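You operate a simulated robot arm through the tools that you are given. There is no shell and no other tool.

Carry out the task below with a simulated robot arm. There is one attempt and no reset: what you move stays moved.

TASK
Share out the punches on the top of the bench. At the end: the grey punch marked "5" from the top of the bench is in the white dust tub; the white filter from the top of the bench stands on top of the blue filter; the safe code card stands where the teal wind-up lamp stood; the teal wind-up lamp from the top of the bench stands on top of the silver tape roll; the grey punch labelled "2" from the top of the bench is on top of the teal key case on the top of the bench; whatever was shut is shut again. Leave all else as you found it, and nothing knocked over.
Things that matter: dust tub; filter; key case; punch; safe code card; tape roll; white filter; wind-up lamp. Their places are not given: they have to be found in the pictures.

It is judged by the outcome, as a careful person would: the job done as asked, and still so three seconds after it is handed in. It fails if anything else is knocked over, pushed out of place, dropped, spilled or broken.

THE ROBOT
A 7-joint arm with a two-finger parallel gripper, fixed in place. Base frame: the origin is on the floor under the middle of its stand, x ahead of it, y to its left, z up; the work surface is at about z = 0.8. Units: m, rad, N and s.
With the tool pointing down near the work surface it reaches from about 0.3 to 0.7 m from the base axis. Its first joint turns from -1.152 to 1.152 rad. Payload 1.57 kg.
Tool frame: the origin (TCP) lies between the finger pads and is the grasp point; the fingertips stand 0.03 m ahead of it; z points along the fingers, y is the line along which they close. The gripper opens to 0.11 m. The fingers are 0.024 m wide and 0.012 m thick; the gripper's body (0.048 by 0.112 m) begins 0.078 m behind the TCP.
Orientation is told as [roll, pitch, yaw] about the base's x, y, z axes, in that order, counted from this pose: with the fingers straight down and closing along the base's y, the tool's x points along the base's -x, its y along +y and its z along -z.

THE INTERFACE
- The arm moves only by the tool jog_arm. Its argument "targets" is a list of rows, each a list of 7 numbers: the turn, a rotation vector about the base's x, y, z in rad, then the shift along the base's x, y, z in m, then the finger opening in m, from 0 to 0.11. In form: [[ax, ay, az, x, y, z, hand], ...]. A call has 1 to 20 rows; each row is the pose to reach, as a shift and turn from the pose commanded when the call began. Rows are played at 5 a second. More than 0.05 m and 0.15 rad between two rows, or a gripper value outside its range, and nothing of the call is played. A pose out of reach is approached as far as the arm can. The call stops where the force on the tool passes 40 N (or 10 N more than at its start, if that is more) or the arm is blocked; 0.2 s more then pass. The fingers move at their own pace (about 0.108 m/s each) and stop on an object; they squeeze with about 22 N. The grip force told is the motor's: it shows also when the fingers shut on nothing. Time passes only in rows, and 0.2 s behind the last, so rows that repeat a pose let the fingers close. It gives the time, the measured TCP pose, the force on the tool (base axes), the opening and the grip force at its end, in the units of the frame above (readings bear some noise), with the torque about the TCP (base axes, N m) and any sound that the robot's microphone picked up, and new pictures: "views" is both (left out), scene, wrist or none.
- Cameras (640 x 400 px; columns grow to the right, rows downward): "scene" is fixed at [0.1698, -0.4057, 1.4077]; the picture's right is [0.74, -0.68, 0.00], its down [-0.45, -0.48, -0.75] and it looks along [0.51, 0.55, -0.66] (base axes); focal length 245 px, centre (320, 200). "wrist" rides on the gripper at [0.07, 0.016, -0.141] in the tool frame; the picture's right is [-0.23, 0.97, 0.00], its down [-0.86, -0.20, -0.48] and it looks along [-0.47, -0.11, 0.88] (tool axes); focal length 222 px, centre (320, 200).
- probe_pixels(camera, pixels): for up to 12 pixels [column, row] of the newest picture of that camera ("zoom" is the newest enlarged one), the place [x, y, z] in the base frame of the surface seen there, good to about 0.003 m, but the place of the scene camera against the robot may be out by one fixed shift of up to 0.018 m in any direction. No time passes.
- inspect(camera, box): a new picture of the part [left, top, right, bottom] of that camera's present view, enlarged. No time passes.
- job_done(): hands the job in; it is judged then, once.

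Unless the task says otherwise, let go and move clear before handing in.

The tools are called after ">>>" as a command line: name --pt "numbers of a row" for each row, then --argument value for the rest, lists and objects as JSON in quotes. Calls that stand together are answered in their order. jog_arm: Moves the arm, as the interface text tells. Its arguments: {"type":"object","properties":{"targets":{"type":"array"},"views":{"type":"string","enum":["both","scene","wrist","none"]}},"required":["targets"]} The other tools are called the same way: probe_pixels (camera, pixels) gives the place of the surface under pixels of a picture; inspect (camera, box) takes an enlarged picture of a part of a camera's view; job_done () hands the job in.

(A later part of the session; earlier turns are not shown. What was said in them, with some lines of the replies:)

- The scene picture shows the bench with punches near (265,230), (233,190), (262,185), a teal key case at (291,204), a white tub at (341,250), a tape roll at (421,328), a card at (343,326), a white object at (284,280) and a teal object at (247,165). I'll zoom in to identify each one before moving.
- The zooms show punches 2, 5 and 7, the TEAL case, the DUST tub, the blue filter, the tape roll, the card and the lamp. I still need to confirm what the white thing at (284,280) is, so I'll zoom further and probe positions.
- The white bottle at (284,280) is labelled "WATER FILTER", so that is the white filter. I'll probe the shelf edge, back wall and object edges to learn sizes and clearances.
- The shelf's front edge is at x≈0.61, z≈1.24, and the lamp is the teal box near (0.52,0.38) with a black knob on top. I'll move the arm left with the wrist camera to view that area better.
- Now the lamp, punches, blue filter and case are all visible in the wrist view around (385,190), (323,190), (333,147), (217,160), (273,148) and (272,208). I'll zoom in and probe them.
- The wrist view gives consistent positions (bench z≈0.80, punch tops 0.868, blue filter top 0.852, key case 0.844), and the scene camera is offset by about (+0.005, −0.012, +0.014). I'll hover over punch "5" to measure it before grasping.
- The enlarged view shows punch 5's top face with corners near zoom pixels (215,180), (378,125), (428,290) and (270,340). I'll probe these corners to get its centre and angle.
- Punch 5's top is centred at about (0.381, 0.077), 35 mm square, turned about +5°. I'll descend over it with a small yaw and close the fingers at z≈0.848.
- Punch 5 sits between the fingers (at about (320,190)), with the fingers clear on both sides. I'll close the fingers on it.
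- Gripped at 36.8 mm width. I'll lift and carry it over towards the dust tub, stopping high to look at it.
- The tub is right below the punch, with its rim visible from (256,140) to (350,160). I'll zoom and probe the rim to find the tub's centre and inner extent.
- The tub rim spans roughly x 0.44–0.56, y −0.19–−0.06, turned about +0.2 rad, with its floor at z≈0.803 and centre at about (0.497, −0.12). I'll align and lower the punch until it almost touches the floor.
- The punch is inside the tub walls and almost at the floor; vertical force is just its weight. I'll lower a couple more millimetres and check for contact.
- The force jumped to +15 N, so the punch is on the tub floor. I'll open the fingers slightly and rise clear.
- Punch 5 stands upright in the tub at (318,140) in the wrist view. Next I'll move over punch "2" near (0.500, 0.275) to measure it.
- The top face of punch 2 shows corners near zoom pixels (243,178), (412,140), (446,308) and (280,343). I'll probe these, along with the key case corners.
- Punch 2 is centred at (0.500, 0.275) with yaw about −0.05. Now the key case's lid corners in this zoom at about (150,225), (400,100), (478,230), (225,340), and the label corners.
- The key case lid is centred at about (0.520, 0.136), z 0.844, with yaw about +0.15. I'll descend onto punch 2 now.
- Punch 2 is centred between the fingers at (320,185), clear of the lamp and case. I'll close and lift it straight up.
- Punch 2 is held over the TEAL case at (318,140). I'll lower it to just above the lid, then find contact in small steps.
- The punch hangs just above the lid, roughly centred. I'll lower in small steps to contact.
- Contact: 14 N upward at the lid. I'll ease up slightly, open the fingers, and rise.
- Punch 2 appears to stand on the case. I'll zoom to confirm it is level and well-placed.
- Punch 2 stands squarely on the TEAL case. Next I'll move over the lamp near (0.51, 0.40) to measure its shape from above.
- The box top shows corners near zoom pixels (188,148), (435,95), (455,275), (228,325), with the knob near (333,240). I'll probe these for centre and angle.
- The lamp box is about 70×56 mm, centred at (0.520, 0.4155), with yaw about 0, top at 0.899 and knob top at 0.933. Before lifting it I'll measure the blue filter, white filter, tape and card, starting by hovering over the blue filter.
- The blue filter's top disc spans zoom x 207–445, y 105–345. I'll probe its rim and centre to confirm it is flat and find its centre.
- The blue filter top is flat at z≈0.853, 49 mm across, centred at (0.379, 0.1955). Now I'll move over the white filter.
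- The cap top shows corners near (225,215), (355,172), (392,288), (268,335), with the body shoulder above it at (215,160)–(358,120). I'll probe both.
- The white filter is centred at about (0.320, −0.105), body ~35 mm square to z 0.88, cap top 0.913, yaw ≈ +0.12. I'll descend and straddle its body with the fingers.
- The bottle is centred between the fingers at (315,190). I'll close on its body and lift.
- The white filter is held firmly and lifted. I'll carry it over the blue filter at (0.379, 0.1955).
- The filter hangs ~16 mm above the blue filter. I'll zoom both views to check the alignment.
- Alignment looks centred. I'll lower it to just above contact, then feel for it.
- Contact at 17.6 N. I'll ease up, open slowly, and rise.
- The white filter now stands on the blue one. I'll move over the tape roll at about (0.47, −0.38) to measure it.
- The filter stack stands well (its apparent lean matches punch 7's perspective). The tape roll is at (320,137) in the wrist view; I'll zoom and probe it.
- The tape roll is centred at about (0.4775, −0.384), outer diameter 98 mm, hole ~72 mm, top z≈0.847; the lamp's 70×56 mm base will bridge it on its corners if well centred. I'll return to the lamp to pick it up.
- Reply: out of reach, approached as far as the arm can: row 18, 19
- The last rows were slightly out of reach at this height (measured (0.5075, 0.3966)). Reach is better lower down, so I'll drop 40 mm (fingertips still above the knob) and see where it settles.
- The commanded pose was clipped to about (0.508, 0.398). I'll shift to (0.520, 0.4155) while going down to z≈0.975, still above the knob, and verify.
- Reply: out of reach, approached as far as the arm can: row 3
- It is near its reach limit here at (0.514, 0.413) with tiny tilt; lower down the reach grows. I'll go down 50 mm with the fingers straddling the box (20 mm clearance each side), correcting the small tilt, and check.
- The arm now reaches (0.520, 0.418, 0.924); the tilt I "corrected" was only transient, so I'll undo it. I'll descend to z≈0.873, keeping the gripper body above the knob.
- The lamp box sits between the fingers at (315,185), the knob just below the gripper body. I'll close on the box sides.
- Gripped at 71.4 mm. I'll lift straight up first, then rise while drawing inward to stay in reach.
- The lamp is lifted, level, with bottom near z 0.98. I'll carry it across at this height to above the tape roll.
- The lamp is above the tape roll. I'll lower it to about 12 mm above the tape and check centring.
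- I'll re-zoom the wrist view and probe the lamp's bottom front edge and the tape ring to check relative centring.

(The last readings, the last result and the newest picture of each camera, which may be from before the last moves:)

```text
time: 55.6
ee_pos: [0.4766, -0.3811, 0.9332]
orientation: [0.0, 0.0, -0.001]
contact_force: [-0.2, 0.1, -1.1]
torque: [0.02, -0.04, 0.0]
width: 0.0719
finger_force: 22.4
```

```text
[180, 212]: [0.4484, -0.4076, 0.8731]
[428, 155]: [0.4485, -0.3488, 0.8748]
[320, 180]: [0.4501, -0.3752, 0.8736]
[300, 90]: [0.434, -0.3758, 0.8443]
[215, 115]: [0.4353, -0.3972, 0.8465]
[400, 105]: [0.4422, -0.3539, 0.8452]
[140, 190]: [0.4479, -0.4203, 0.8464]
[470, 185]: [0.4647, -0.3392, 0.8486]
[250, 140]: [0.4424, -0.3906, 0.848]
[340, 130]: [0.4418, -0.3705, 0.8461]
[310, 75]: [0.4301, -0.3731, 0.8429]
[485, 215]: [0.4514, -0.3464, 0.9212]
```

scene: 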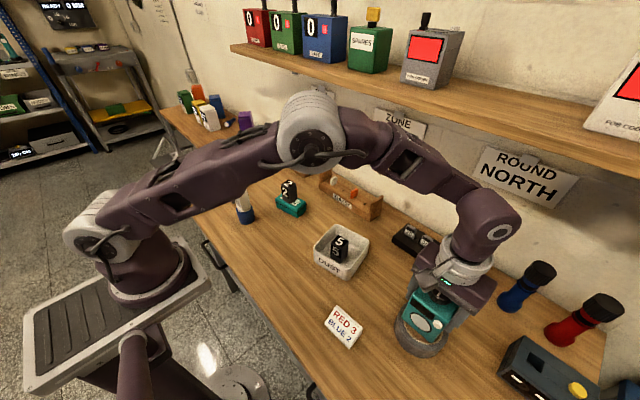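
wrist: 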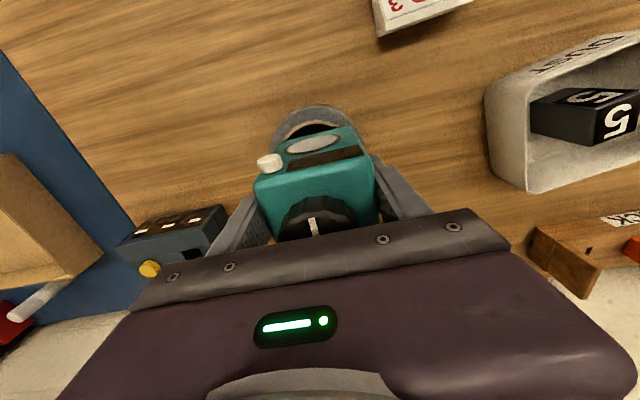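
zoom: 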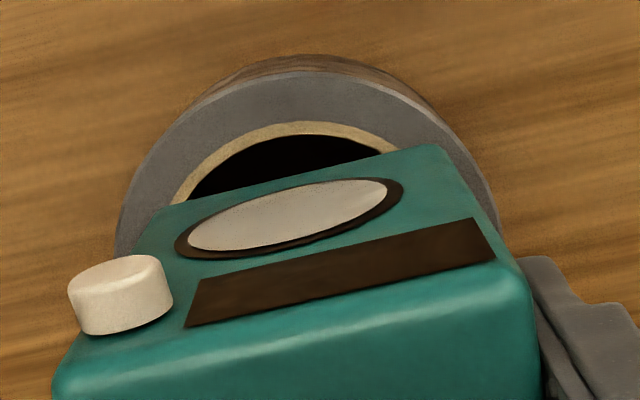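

Comparing projected and seen positions, the tape is centred about 4–5 mm further to −y than the lamp, while x agrees. I'll shift −4.5 mm in y and re-check.

>>> jog_arm --pt "0 0 0 0 -0.0045 0 0.05" --pt "0 0 0 0 -0.0045 0 0.05" --views "wrist"

>>> inspect --camera "wrist" --box '[250, 90, 390, 190]'

>>> probe_pixels --camera "zoom" --pixels '[[180, 212], [428, 155], [310, 182], [130, 220], [492, 210], [320, 76], [160, 150], [450, 130]]'

>>> inspect --camera "scene" --box '[380, 270, 480, 370]'

```text
time: 56.2
ee_pos: [0.4761, -0.386, 0.933]
orientation: [0.001, -0.001, -0.001]
contact_force: [0.1, -0.1, -1.5]
torque: [-0.01, -0.01, 0.01]
width: 0.0718
finger_force: 21.7
```

wrist: 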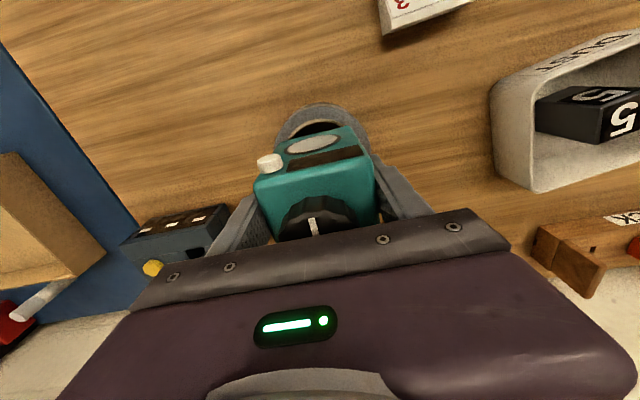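

```text
4.00 times, centred on (320, 140) of wrist
```

zoom: 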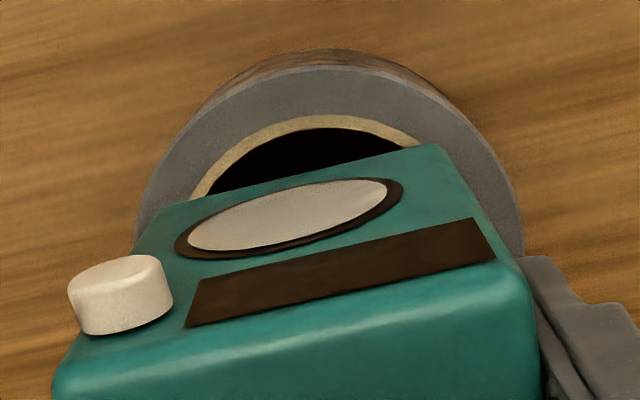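

```text
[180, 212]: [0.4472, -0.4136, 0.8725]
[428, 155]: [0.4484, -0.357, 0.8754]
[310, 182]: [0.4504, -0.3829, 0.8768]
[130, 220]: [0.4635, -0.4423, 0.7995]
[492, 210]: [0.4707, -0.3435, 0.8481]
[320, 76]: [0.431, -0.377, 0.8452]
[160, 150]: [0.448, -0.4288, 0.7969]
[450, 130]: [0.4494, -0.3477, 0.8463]
```

```text
4.00 times, centred on (430, 320) of scene
```

zoom: 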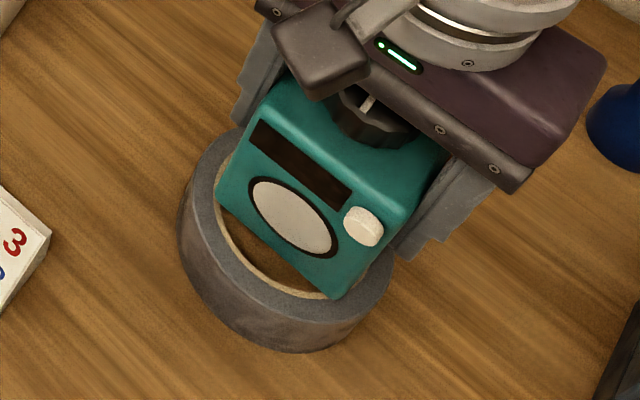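

The lamp and tape centres now agree within about 1 mm. I'll lower to contact in small steps.

>>> jog_arm --pt "0 0 0 0.001 0 -0.005 0.05" --pt "0 0 0 0.001 0 -0.009 0.05" --pt "0 0 0 0.001 0 -0.01 0.05" --pt "0 0 0 0.001 0 -0.01 0.05" --views "none"

```text
time: 57.2
ee_pos: [0.478, -0.3864, 0.9224]
orientation: [0.0, -0.001, 0.001]
contact_force: [-0.2, -0.4, -1.0]
torque: [-0.03, 0.01, -0.05]
width: 0.0714
finger_force: 21.9
```

>>> jog_arm --pt "0 0 0 0 0 -0.001 0.05" --pt "0 0 0 0 0 -0.002 0.05" --pt "0 0 0 0 0 -0.002 0.05" --views "none"

```text
time: 58.0
ee_pos: [0.4796, -0.3871, 0.9215]
orientation: [0.001, 0.0, 0.0]
contact_force: [-0.1, 0.8, 8.9]
torque: [0.26, -0.04, 0.01]
width: 0.0718
finger_force: 21.8
```

First contact is mostly on the +y side (torque 0.26). I'll press another half millimetre to see it seat evenly.

>>> jog_arm --pt "0 0 0 0 0 -0.0007 0.05" --pt "0 0 0 0 0 -0.0007 0.05" --views "both"

>>> inspect --camera "wrist" --box '[250, 90, 390, 190]'

>>> inspect --camera "scene" --box '[380, 270, 480, 370]'

```text
time: 58.6
ee_pos: [0.479, -0.3874, 0.9221]
orientation: [-0.001, -0.002, -0.001]
contact_force: [2.8, 1.5, 16.8]
torque: [0.21, -0.08, 0.02]
width: 0.072
finger_force: 21.7
```

scene: 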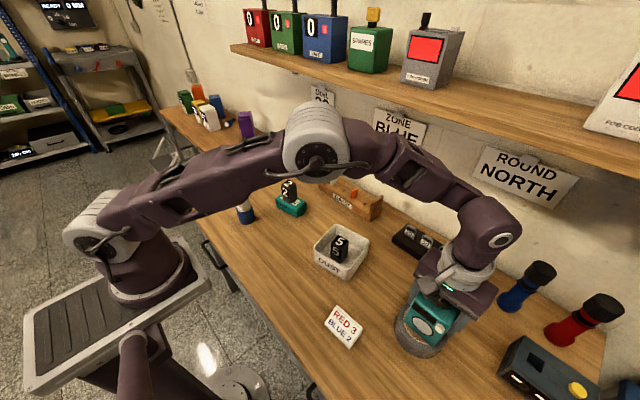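
wrist: 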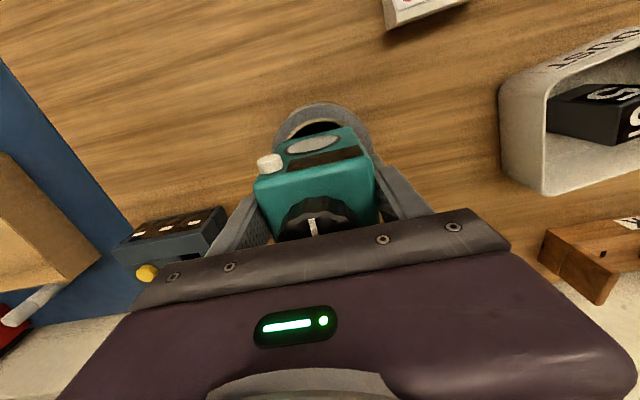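

```text
4.00 times, centred on (320, 140) of wrist
```

zoom: 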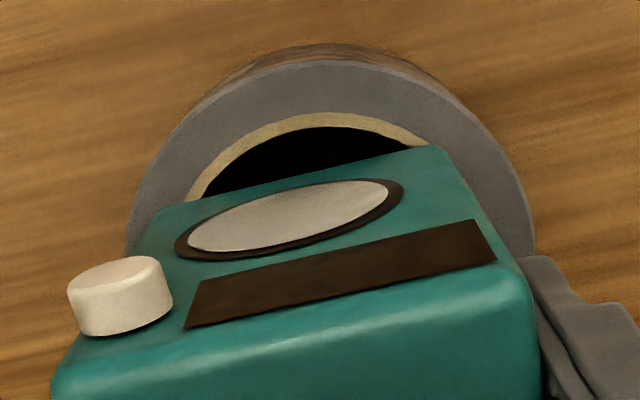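

```text
4.00 times, centred on (430, 320) of scene
```

zoom: 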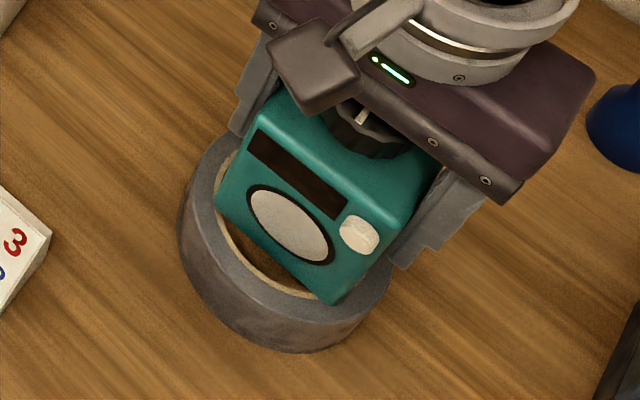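

Now 16.8 N with a smaller torque: all corners are seated on the ring. I'll ease up, open gently, then rise straight up.

>>> jog_arm --pt "0 0 0 0 0 0.001 0.06" --pt "0 0 0 0 0 0.001 0.08" --pt "0 0 0 0 0 0.001 0.095" --pt "0 0 0 0 0 0.001 0.095" --pt "0 0 0 0 0 0.02 0.095" --pt "0 0 0 0 0 0.06 0.095" --pt "0 0 0 0 0 0.1 0.095" --pt "0 0 0 0 0 0.13 0.095" --pt "0 0 0 0 0 0.13 0.095"

>>> inspect --camera "scene" --box '[380, 270, 480, 370]'

>>> inspect --camera "wrist" --box '[260, 80, 380, 190]'

```text
time: 60.6
ee_pos: [0.4764, -0.3861, 1.0501]
orientation: [-0.001, -0.001, -0.001]
contact_force: [-0.5, 0.6, 0.5]
torque: [0.03, -0.01, 0.01]
width: 0.0952
finger_force: 0.0
```

scene: 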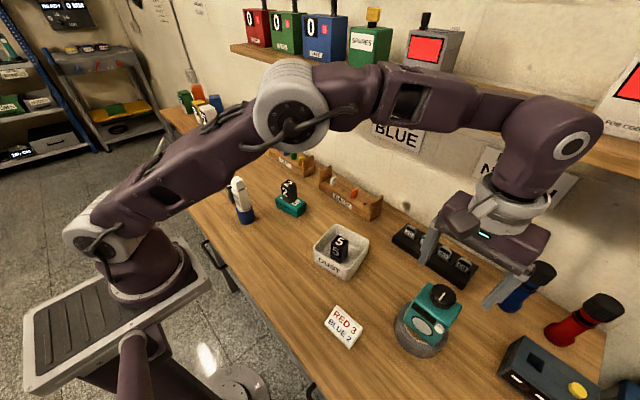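
wrist: 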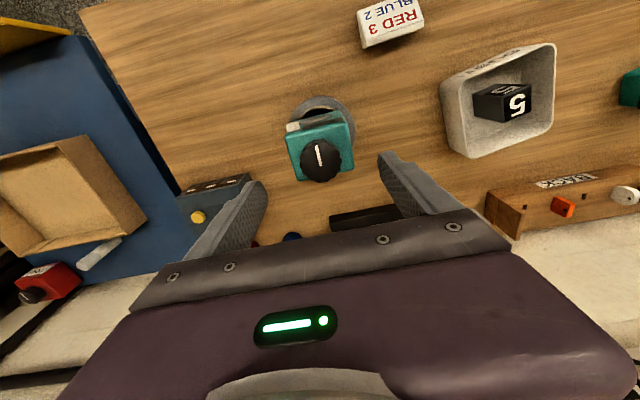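

```text
4.00 times, centred on (430, 320) of scene
```

zoom: 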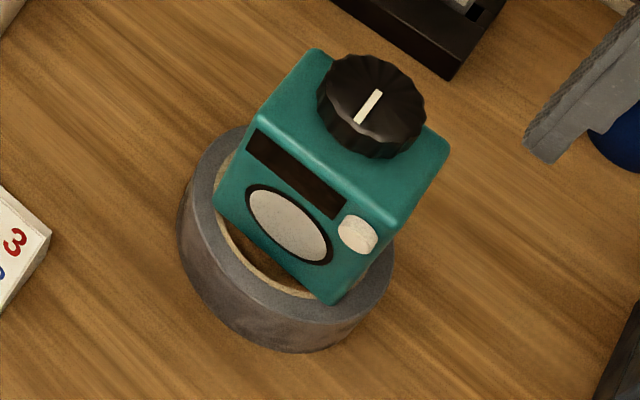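

```text
3.64 times, centred on (320, 135) of wrist
```

zoom: 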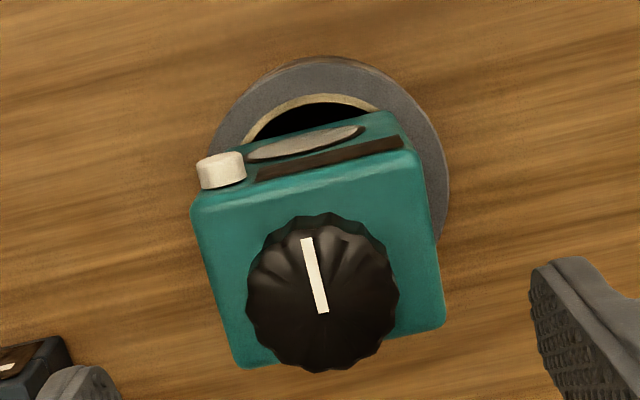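

The lamp stands on the tape roll. I'll probe its top corners to confirm it is level (expect z≈0.947).

>>> probe_pixels --camera "zoom" --pixels '[[205, 215], [412, 165], [438, 318], [245, 358], [320, 275], [430, 130], [230, 130], [330, 85]]'

>>> inspect --camera "wrist" --box '[345, 0, 445, 60]'

```text
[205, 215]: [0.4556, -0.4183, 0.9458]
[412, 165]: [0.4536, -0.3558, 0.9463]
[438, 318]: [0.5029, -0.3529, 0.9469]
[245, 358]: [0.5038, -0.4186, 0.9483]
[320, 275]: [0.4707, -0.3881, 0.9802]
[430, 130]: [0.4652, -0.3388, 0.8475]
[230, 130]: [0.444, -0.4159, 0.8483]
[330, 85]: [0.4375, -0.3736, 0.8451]
```

```text
6.40 times, centred on (395, 30) of wrist
```

zoom: 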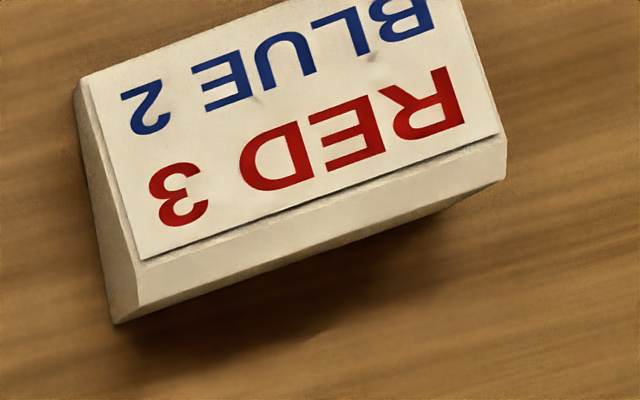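

The lamp is level (0.946–0.948). Now I'll hover over the safe code card near (0.362, −0.252) and measure it.

>>> jog_arm --pt "0 0 0 -0.0284 0.0334 0 0.11" --pt "0 0 0 -0.0568 0.0668 0 0.11" --pt "0 0 0 -0.0852 0.1 0 0.11" --pt "0 0 0 -0.1135 0.1335 0 0.11" --pt "0 0 0 -0.1135 0.1335 -0.03 0.11" --pt "0 0 0 -0.1135 0.1335 -0.03 0.11"

>>> inspect --camera "wrist" --box '[270, 90, 370, 180]'

>>> inspect --camera "scene" --box '[315, 295, 375, 355]'

```text
time: 62.0
ee_pos: [0.3666, -0.2524, 1.0214]
orientation: [-0.001, 0.001, -0.001]
contact_force: [0.1, -1.1, 0.1]
torque: [0.0, 0.0, 0.04]
width: 0.1099
finger_force: 0.1
```

scene: 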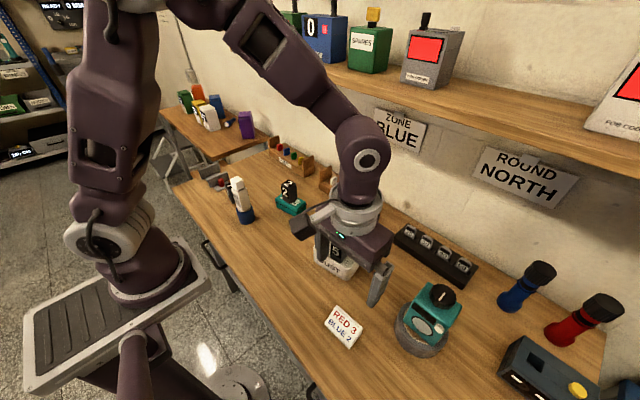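
wrist: 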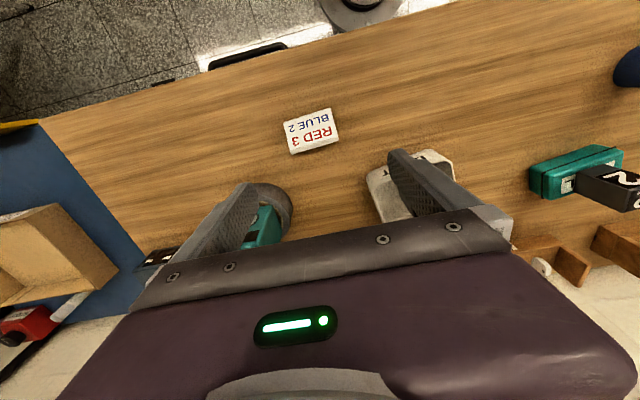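

```text
4.44 times, centred on (320, 135) of wrist
```

zoom: 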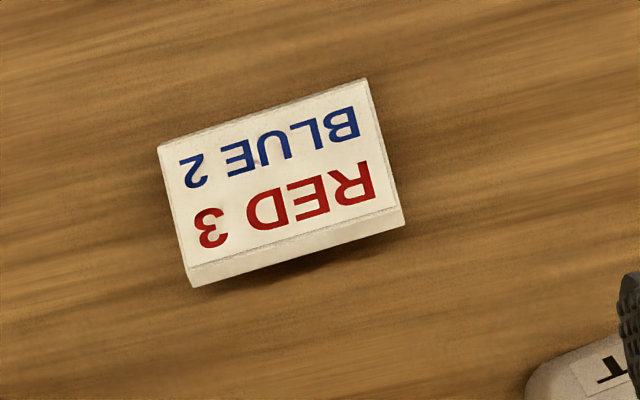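

```text
6.67 times, centred on (345, 325) of scene
```

zoom: 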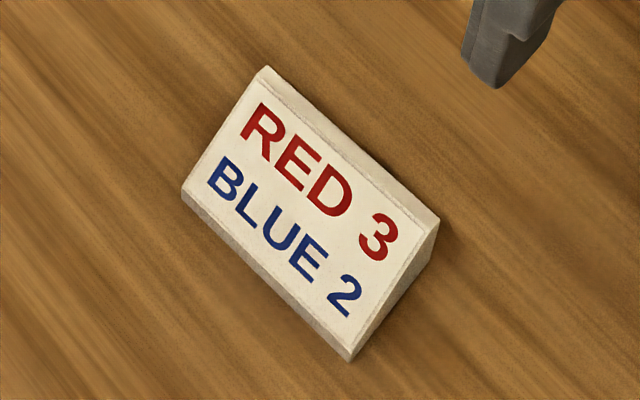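

The card is a wedge with its face leaning back away from the robot. I'll re-zoom the wrist view and probe its corners.

>>> inspect --camera "wrist" --box '[280, 100, 350, 165]'

>>> probe_pixels --camera "wrist" --pixels '[[313, 131], [311, 153], [338, 139], [286, 124], [326, 110], [312, 148], [306, 118]]'

```text
6.15 times, centred on (315, 132) of wrist
```

zoom: 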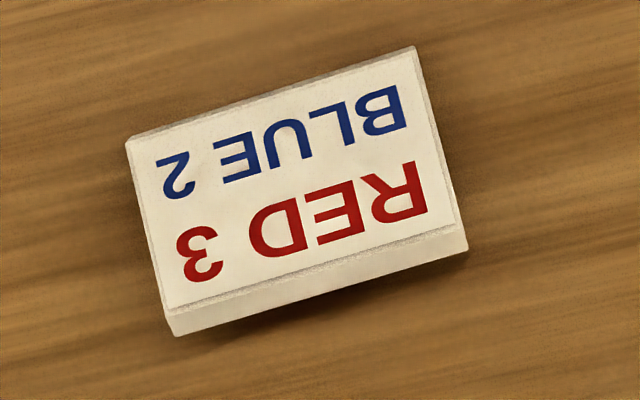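

```text
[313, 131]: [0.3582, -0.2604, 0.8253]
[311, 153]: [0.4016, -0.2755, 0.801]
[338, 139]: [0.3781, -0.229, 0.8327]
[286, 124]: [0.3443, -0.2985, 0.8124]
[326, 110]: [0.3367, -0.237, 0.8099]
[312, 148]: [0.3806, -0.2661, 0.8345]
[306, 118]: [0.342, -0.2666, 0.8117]
```

>>> probe_pixels --camera "zoom" --pixels '[[130, 143], [412, 55], [455, 222], [168, 310], [177, 328], [462, 245], [290, 190], [320, 285], [318, 268], [140, 180], [440, 180], [270, 100]]'

```text
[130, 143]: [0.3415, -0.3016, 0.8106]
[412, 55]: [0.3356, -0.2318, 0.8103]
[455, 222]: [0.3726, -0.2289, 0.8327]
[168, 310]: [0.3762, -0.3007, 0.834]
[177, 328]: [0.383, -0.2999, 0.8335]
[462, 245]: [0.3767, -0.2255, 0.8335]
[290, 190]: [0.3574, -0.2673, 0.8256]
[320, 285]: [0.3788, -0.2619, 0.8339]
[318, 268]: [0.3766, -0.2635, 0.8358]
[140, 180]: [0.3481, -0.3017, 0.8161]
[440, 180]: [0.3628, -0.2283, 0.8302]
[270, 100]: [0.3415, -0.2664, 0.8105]
```

The card's footprint spans about x 0.334–0.383, y −0.302–−0.227, yaw ≈ +0.084, top edge z 0.835. I'll lower over it with fingers open to grip its two ends, stopping above to check alignment.

>>> jog_arm --pt "0 0 0.042 0.0005 -0.006 -0.04 0.11" --pt "0 0 0.084 0.001 -0.0105 -0.08 0.11" --pt "0 0 0.084 0.001 -0.0105 -0.115 0.11" --pt "0 0 0.084 0.001 -0.0105 -0.115 0.11" --views "wrist"

>>> inspect --camera "wrist" --box '[220, 90, 420, 230]'

>>> probe_pixels --camera "wrist" --pixels '[[320, 160], [263, 190], [388, 160]]'

```text
time: 63.0
ee_pos: [0.3679, -0.2652, 0.904]
orientation: [0.0, 0.0, 0.084]
contact_force: [-0.4, 0.0, 0.2]
torque: [0.04, -0.01, 0.01]
width: 0.1099
finger_force: 0.0
```

wrist: 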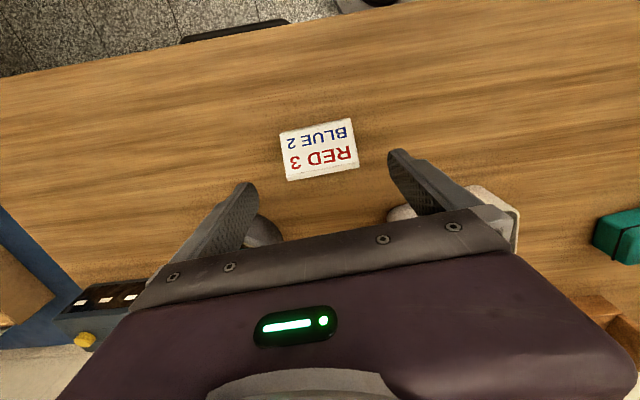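

```text
2.86 times, centred on (320, 160) of wrist
```

zoom: 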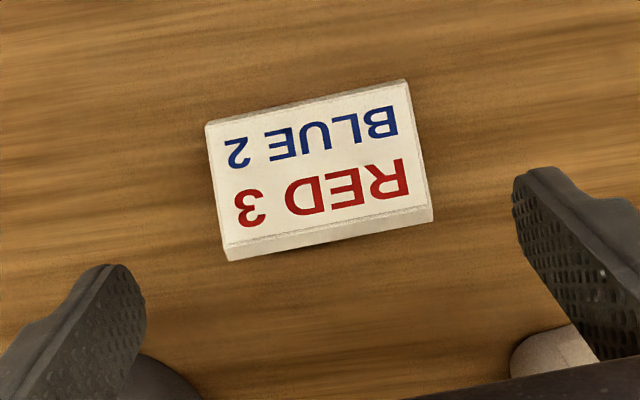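

```text
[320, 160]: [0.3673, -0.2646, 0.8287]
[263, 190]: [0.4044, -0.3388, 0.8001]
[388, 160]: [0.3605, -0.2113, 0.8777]
```

The card is centred between the fingers in y (back-edge midpoint at about (323,172)), and the fingers will bear on its thicker rear part. I'll lower to z≈0.837 and check.

>>> jog_arm --pt "0 0 0 0 0 -0.03 0.11" --pt "0 0 0 0 0 -0.055 0.11" --pt "0 0 0 0 0 -0.0685 0.11" --pt "0 0 0 0 0 -0.0685 0.11" --views "both"

```text
time: 64.0
ee_pos: [0.3655, -0.2643, 0.8357]
orientation: [0.0, 0.0, 0.085]
contact_force: [-0.1, 0.5, 0.7]
torque: [0.0, 0.01, 0.01]
width: 0.1103
finger_force: 0.1
```

scene: 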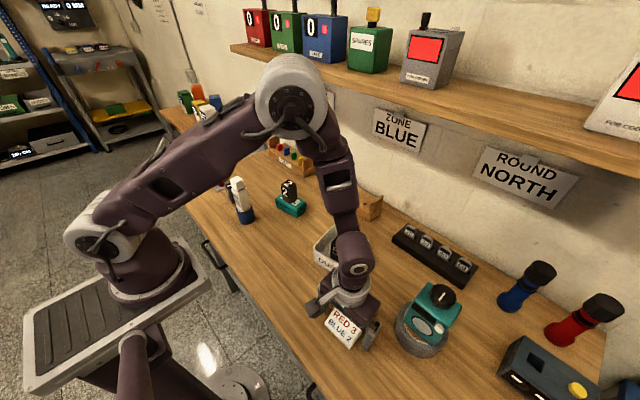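
wrist: 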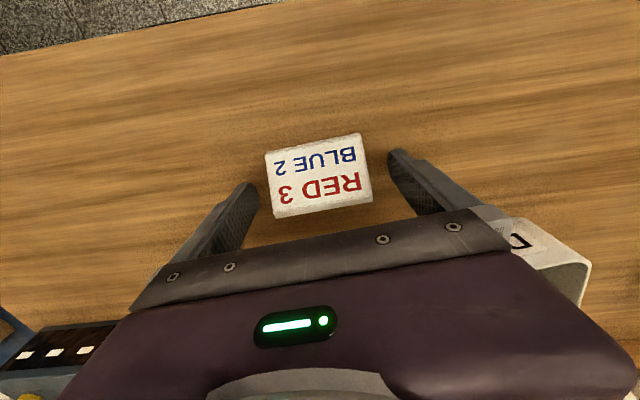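

The card ends sit between both fingers. I'll close gently on them.

>>> jog_arm --pt "0 0 0 0 0 0 0.095" --pt "0 0 0 0 0 0 0.085" --pt "0 0 0 0 0 0 0.075" --pt "0 0 0 0 0 0 0.065" --pt "0 0 0 0 0 0 0.055" --pt "0 0 0 0 0 0 0.055" --views "wrist"

```text
time: 65.4
ee_pos: [0.3656, -0.2647, 0.8356]
orientation: [-0.001, -0.001, 0.084]
contact_force: [0.2, 0.9, 1.0]
torque: [0.0, -0.01, 0.0]
width: 0.0742
finger_force: 22.0
```

wrist: 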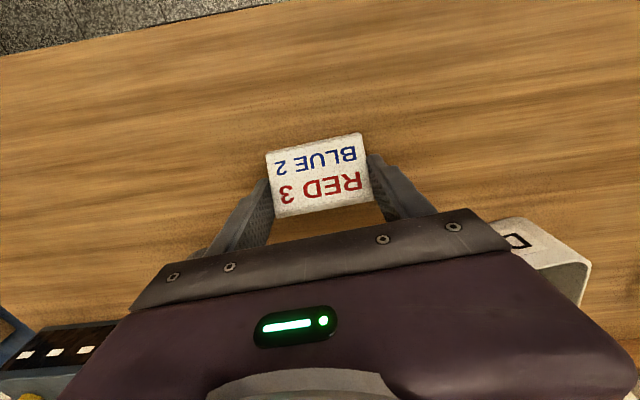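

Gripped at 74.2 mm. I'll lift it vertically, then carry it high past the filter stack towards the lamp's old spot.

>>> jog_arm --pt "0 0 0 0 0 0.015 0.055" --pt "0 0 0 0 0 0.05 0.055" --pt "0 0 0 0 0 0.09 0.055" --pt "0 0 0 0 0 0.13 0.055" --pt "0 0 0 0.005 0.03 0.165 0.055" --pt "0 0 0 0.01 0.07 0.185 0.055" --pt "0 0 0 0.02 0.113 0.185 0.055" --pt "0 0 0 0.03 0.156 0.185 0.055" --pt "0 0 0 0.04 0.199 0.185 0.055" --pt "0 0 0 0.05 0.242 0.185 0.055" --pt "0 0 -0.02 0.06 0.285 0.185 0.055" --pt "0 0 -0.04 0.07 0.328 0.185 0.055" --pt "0 0 -0.06 0.08 0.371 0.185 0.055" --pt "0 0 -0.084 0.09 0.414 0.185 0.055" --pt "0 0 -0.084 0.095 0.457 0.185 0.055" --pt "0 0 -0.084 0.098 0.5 0.185 0.055" --pt "0 0 -0.084 0.1 0.543 0.185 0.055" --pt "0 0 -0.084 0.103 0.586 0.185 0.055" --pt "0 0 -0.084 0.103 0.586 0.185 0.055"

```text
time: 69.4
ee_pos: [0.4671, 0.3229, 1.0214]
orientation: [-0.002, 0.0, 0.001]
contact_force: [-0.5, 0.5, 0.5]
torque: [-0.01, -0.01, -0.01]
width: 0.0739
finger_force: 22.4
```

scene: 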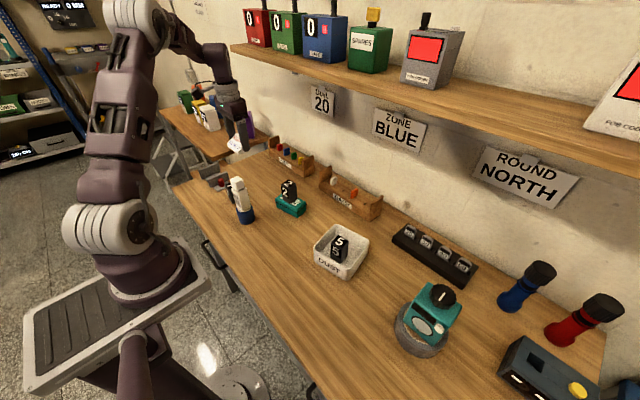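
wrist: 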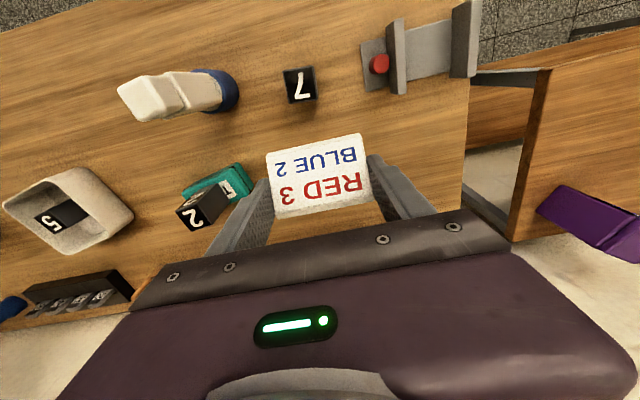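

The card is held level. I'll move diagonally down towards the lamp's old spot, stopping about 60 mm above the bench.

>>> jog_arm --pt "0 0 0 0.005 0.01 -0.03 0.055" --pt "0 0 0 0.015 0.028 -0.06 0.055" --pt "0 0 0 0.03 0.05 -0.085 0.055" --pt "0 0 0 0.045 0.075 -0.105 0.055" --pt "0 0 0 0.058 0.095 -0.125 0.055" --pt "0 0 0 0.058 0.095 -0.125 0.055"

```text
time: 70.8
ee_pos: [0.52, 0.4156, 0.8975]
orientation: [-0.004, 0.003, 0.024]
contact_force: [0.0, 0.5, -1.1]
torque: [0.01, 0.0, 0.0]
width: 0.0739
finger_force: 22.4
out of reach, approached as far as the arm can: row 5
```

scene: 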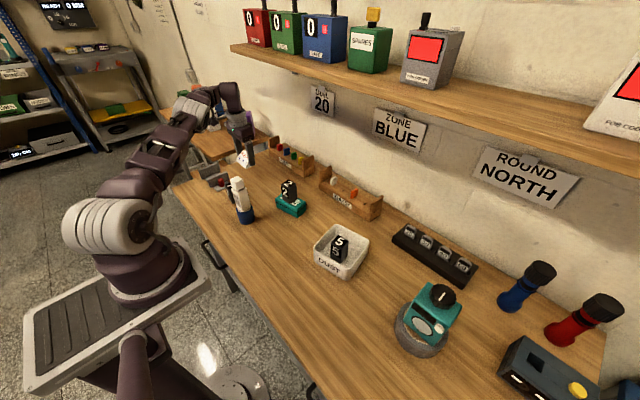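
wrist: 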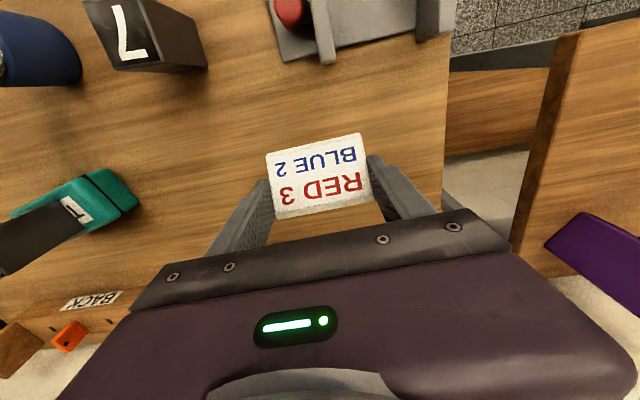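

It is at (0.520, 0.4156), slightly short in x at this height; lower it should gain reach. I'll lower to a few millimetres above the bench.

>>> jog_arm --pt "0 0 0 0 0 -0.02 0.055" --pt "0 0 0 0 0 -0.04 0.055" --pt "0 0 0 0 0 -0.052 0.055" --pt "0 0 0 0 0 -0.055 0.055" --pt "0 0 0 0 0 -0.055 0.055"

```text
time: 72.0
ee_pos: [0.5262, 0.4172, 0.8407]
orientation: [-0.002, 0.0, 0.0]
contact_force: [0.1, -0.2, -0.2]
torque: [0.02, -0.02, 0.02]
width: 0.0738
finger_force: 22.6
```

scene: 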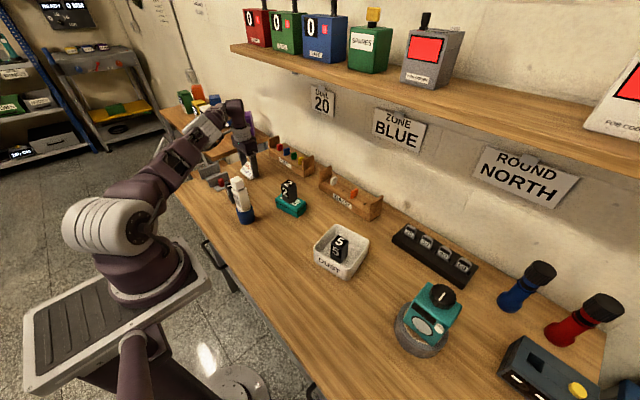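
wrist: 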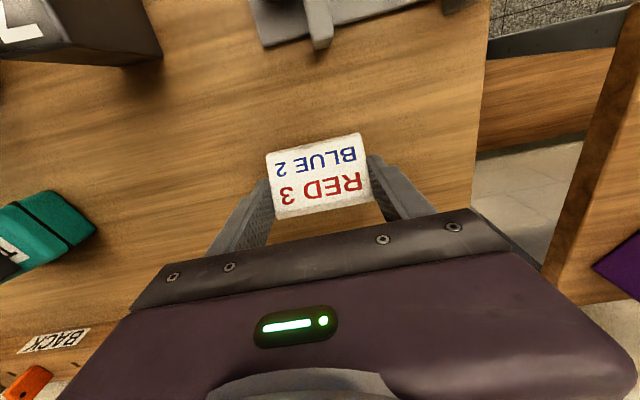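

The card is at the right spot, ~5 mm above the bench. I'll lower the last millimetres and feel for contact.

>>> jog_arm --pt "0 0 0 0 0 -0.003 0.055" --pt "0 0 0 0 0 -0.0045 0.055" --pt "0 0 0 0 0 -0.0045 0.055" --views "none"

```text
time: 72.8
ee_pos: [0.527, 0.4153, 0.8383]
orientation: [0.0, 0.001, 0.0]
contact_force: [-0.2, -0.2, -0.3]
torque: [0.0, -0.02, -0.02]
width: 0.074
finger_force: 22.0
```

>>> jog_arm --pt "0 0 0 0 0 -0.001 0.055" --pt "0 0 0 0 0 -0.001 0.055" --views "none"

```text
time: 73.4
ee_pos: [0.5261, 0.4174, 0.837]
orientation: [-0.001, 0.001, -0.001]
contact_force: [-1.0, -0.3, -0.4]
torque: [0.02, 0.0, 0.0]
width: 0.0738
finger_force: 22.3
```

>>> jog_arm --pt "0 0 0 0 0 -0.001 0.055" --pt "0 0 0 0 0 -0.001 0.055" --views "none"

```text
time: 74.0
ee_pos: [0.5266, 0.4174, 0.8354]
orientation: [0.002, 0.0, 0.001]
contact_force: [-0.8, -0.4, 2.0]
torque: [0.04, -0.01, 0.01]
width: 0.0736
finger_force: 22.0
```

Light contact of about 2 N: the card rests on the bench. I'll open the fingers and rise.

>>> jog_arm --pt "0 0 0 0 0 0 0.08" --pt "0 0 0 0 0 0 0.095" --pt "0 0 0 0 0 0 0.1" --pt "0 0 0 0 0 0.02 0.1" --pt "0 0 0 -0.002 -0.003 0.055 0.1" --pt "0 0 0 -0.015 -0.02 0.09 0.1" --pt "0 0 0 -0.035 -0.035 0.125 0.1" --pt "0 0 0 -0.055 -0.055 0.16 0.1" --pt "0 0 0 -0.075 -0.075 0.19 0.1" --pt "0 0 0 -0.075 -0.075 0.19 0.1"

>>> inspect --camera "scene" --box '[180, 120, 320, 230]'

>>> inspect --camera "wrist" --box '[260, 100, 420, 220]'

```text
time: 76.2
ee_pos: [0.4503, 0.339, 1.0265]
orientation: [-0.001, -0.001, -0.001]
contact_force: [0.1, 0.4, 0.9]
torque: [-0.01, 0.0, -0.01]
width: 0.1001
finger_force: 0.2
```

scene: 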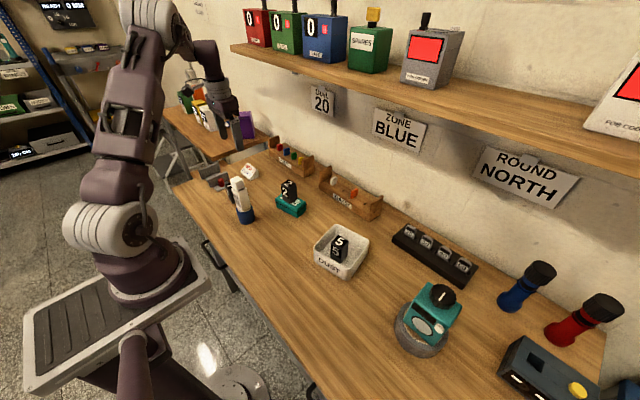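
wrist: 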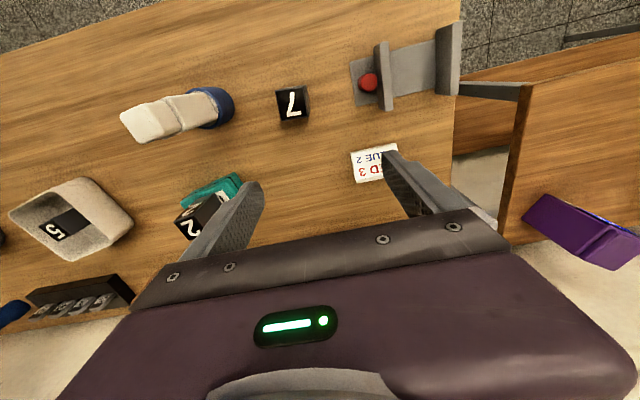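

```text
3.64 times, centred on (250, 175) of scene
```

zoom: 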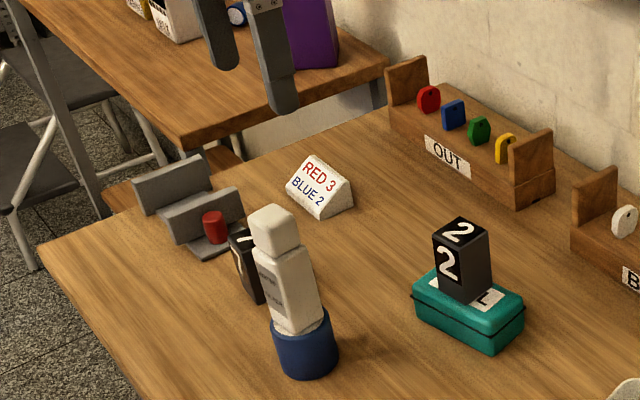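

```text
3.33 times, centred on (340, 160) of wrist
```

zoom: 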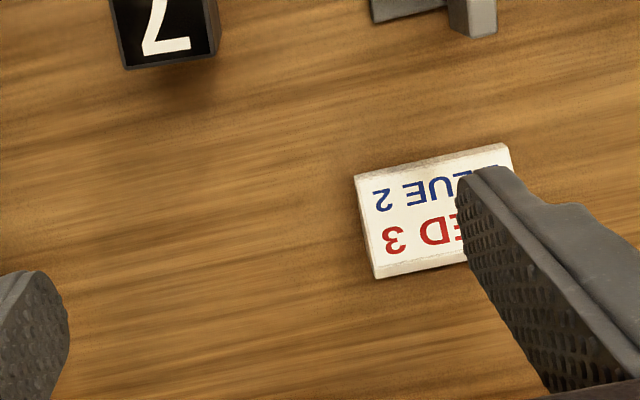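

The card stands at the lamp's old spot, the filter stack and punch 2 are upright. I'll rise and back away to a clear pose, then take a final look at everything.

>>> jog_arm --pt "0 0 0 0 0 0.04 0.1" --pt "0 0 0 -0.01 -0.02 0.08 0.1" --pt "0 0 0 -0.025 -0.06 0.1 0.1" --pt "0 0 0 -0.04 -0.1 0.12 0.1" --pt "0 0 0 -0.055 -0.14 0.13 0.11" --pt "0 0 0 -0.07 -0.18 0.14 0.11" --pt "0 0 0 -0.085 -0.22 0.15 0.11" --pt "0 0 0 -0.1 -0.26 0.155 0.11" --pt "0 0 0 -0.1 -0.26 0.155 0.11"

>>> inspect --camera "scene" --box '[180, 140, 400, 290]'

>>> inspect --camera "scene" --box '[380, 210, 640, 400]'

>>> inspect --camera "wrist" --box '[0, 60, 560, 260]'

```text
time: 78.2
ee_pos: [0.3509, 0.0803, 1.1804]
orientation: [-0.001, 0.0, 0.0]
contact_force: [-0.5, -0.7, -0.2]
torque: [-0.05, 0.0, 0.02]
width: 0.11
finger_force: 0.0
```

scene: 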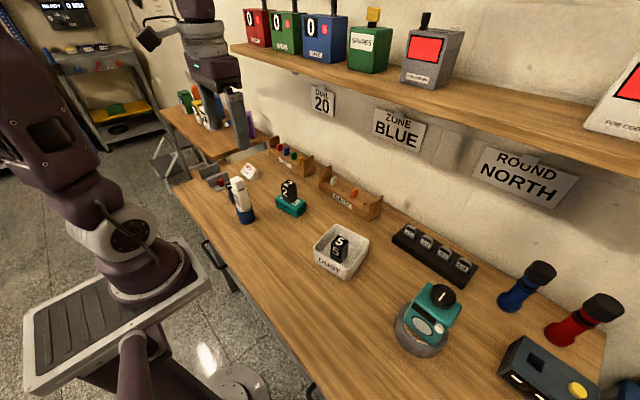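
wrist: 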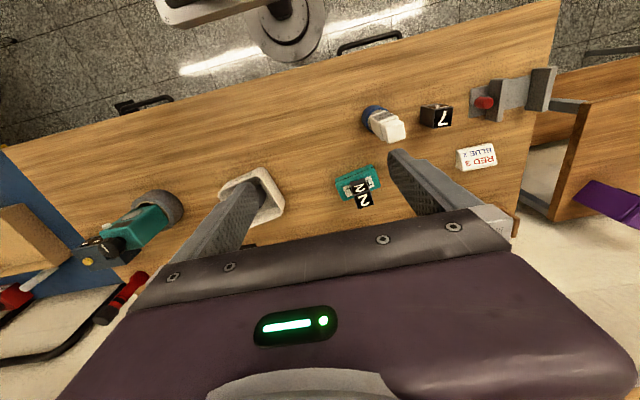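

```text
2.67 times, centred on (290, 215) of scene
```

zoom: 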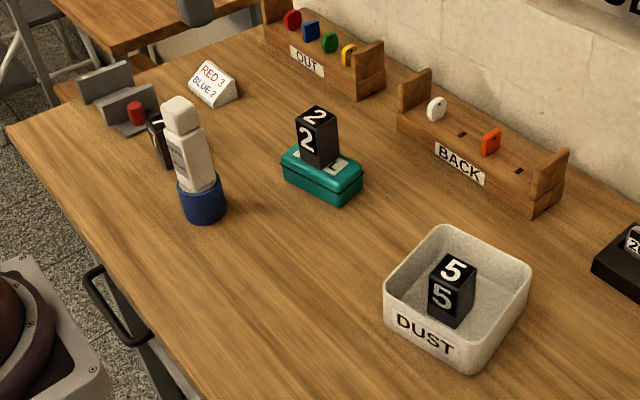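

```text
2.11 times, centred on (510, 305) of scene
```

zoom: 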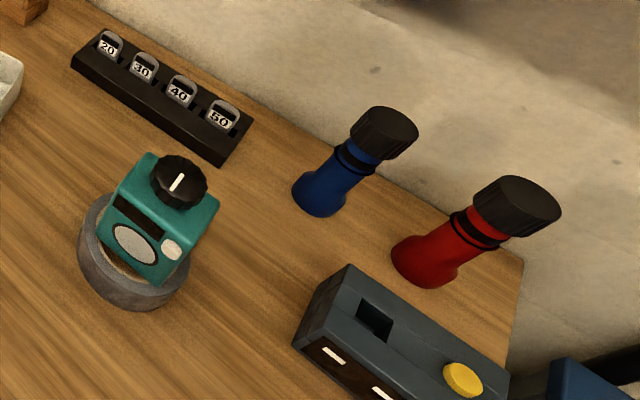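

```text
1.14 times, centred on (280, 160) of wrist
```

zoom: 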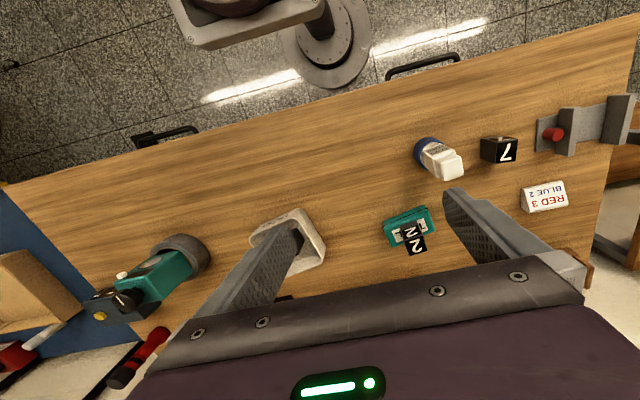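

Everything looks in place. I'll do one last probe of the card, the lamp and the stack before handing in.

>>> probe_pixels --camera "wrist" --pixels '[[476, 157], [438, 118], [362, 193], [388, 127], [170, 205]]'

>>> probe_pixels --camera "scene" --pixels '[[249, 171], [237, 181], [288, 186], [340, 240], [435, 300]]'

```text
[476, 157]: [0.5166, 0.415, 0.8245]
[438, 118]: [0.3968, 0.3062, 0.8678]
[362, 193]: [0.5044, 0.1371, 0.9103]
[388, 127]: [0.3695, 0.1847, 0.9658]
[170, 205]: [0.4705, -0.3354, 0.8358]
```

```text
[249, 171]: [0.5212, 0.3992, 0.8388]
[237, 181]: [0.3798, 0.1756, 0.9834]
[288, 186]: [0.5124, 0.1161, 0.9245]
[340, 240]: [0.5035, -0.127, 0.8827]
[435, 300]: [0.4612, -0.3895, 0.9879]
```

The card is centred at about (0.517, 0.415), where the lamp stood. Punch 5 is in the tub, punch 2 on the case, the filter stack and the lamp on the tape are upright, and the arm is clear with nothing held, so I'll hand in.

>>> job_done

```text
The job is handed in.
```

I finished all five moves and handed the job in. The last pictures show everything upright, and I don't have the judge's result.

- **Punch "5":** it stands in the white dust tub.
- **Punch "2":** it stands on the lid of the teal key case.
- **White filter:** it stands on the blue filter, centred to within a few millimetres.
- **Teal wind-up lamp:** it rests level on the silver tape roll. Its corners bridge the hole, since its base is only slightly wider than the hole.
- **Safe code card:** it stands at about (0.517, 0.415). That is within about 3 mm of the lamp's old spot.

I never opened anything, so whatever was shut stayed shut. Punch "7" and the other things on the bench look as they were. The arm let go of everything and is back near its starting pose.
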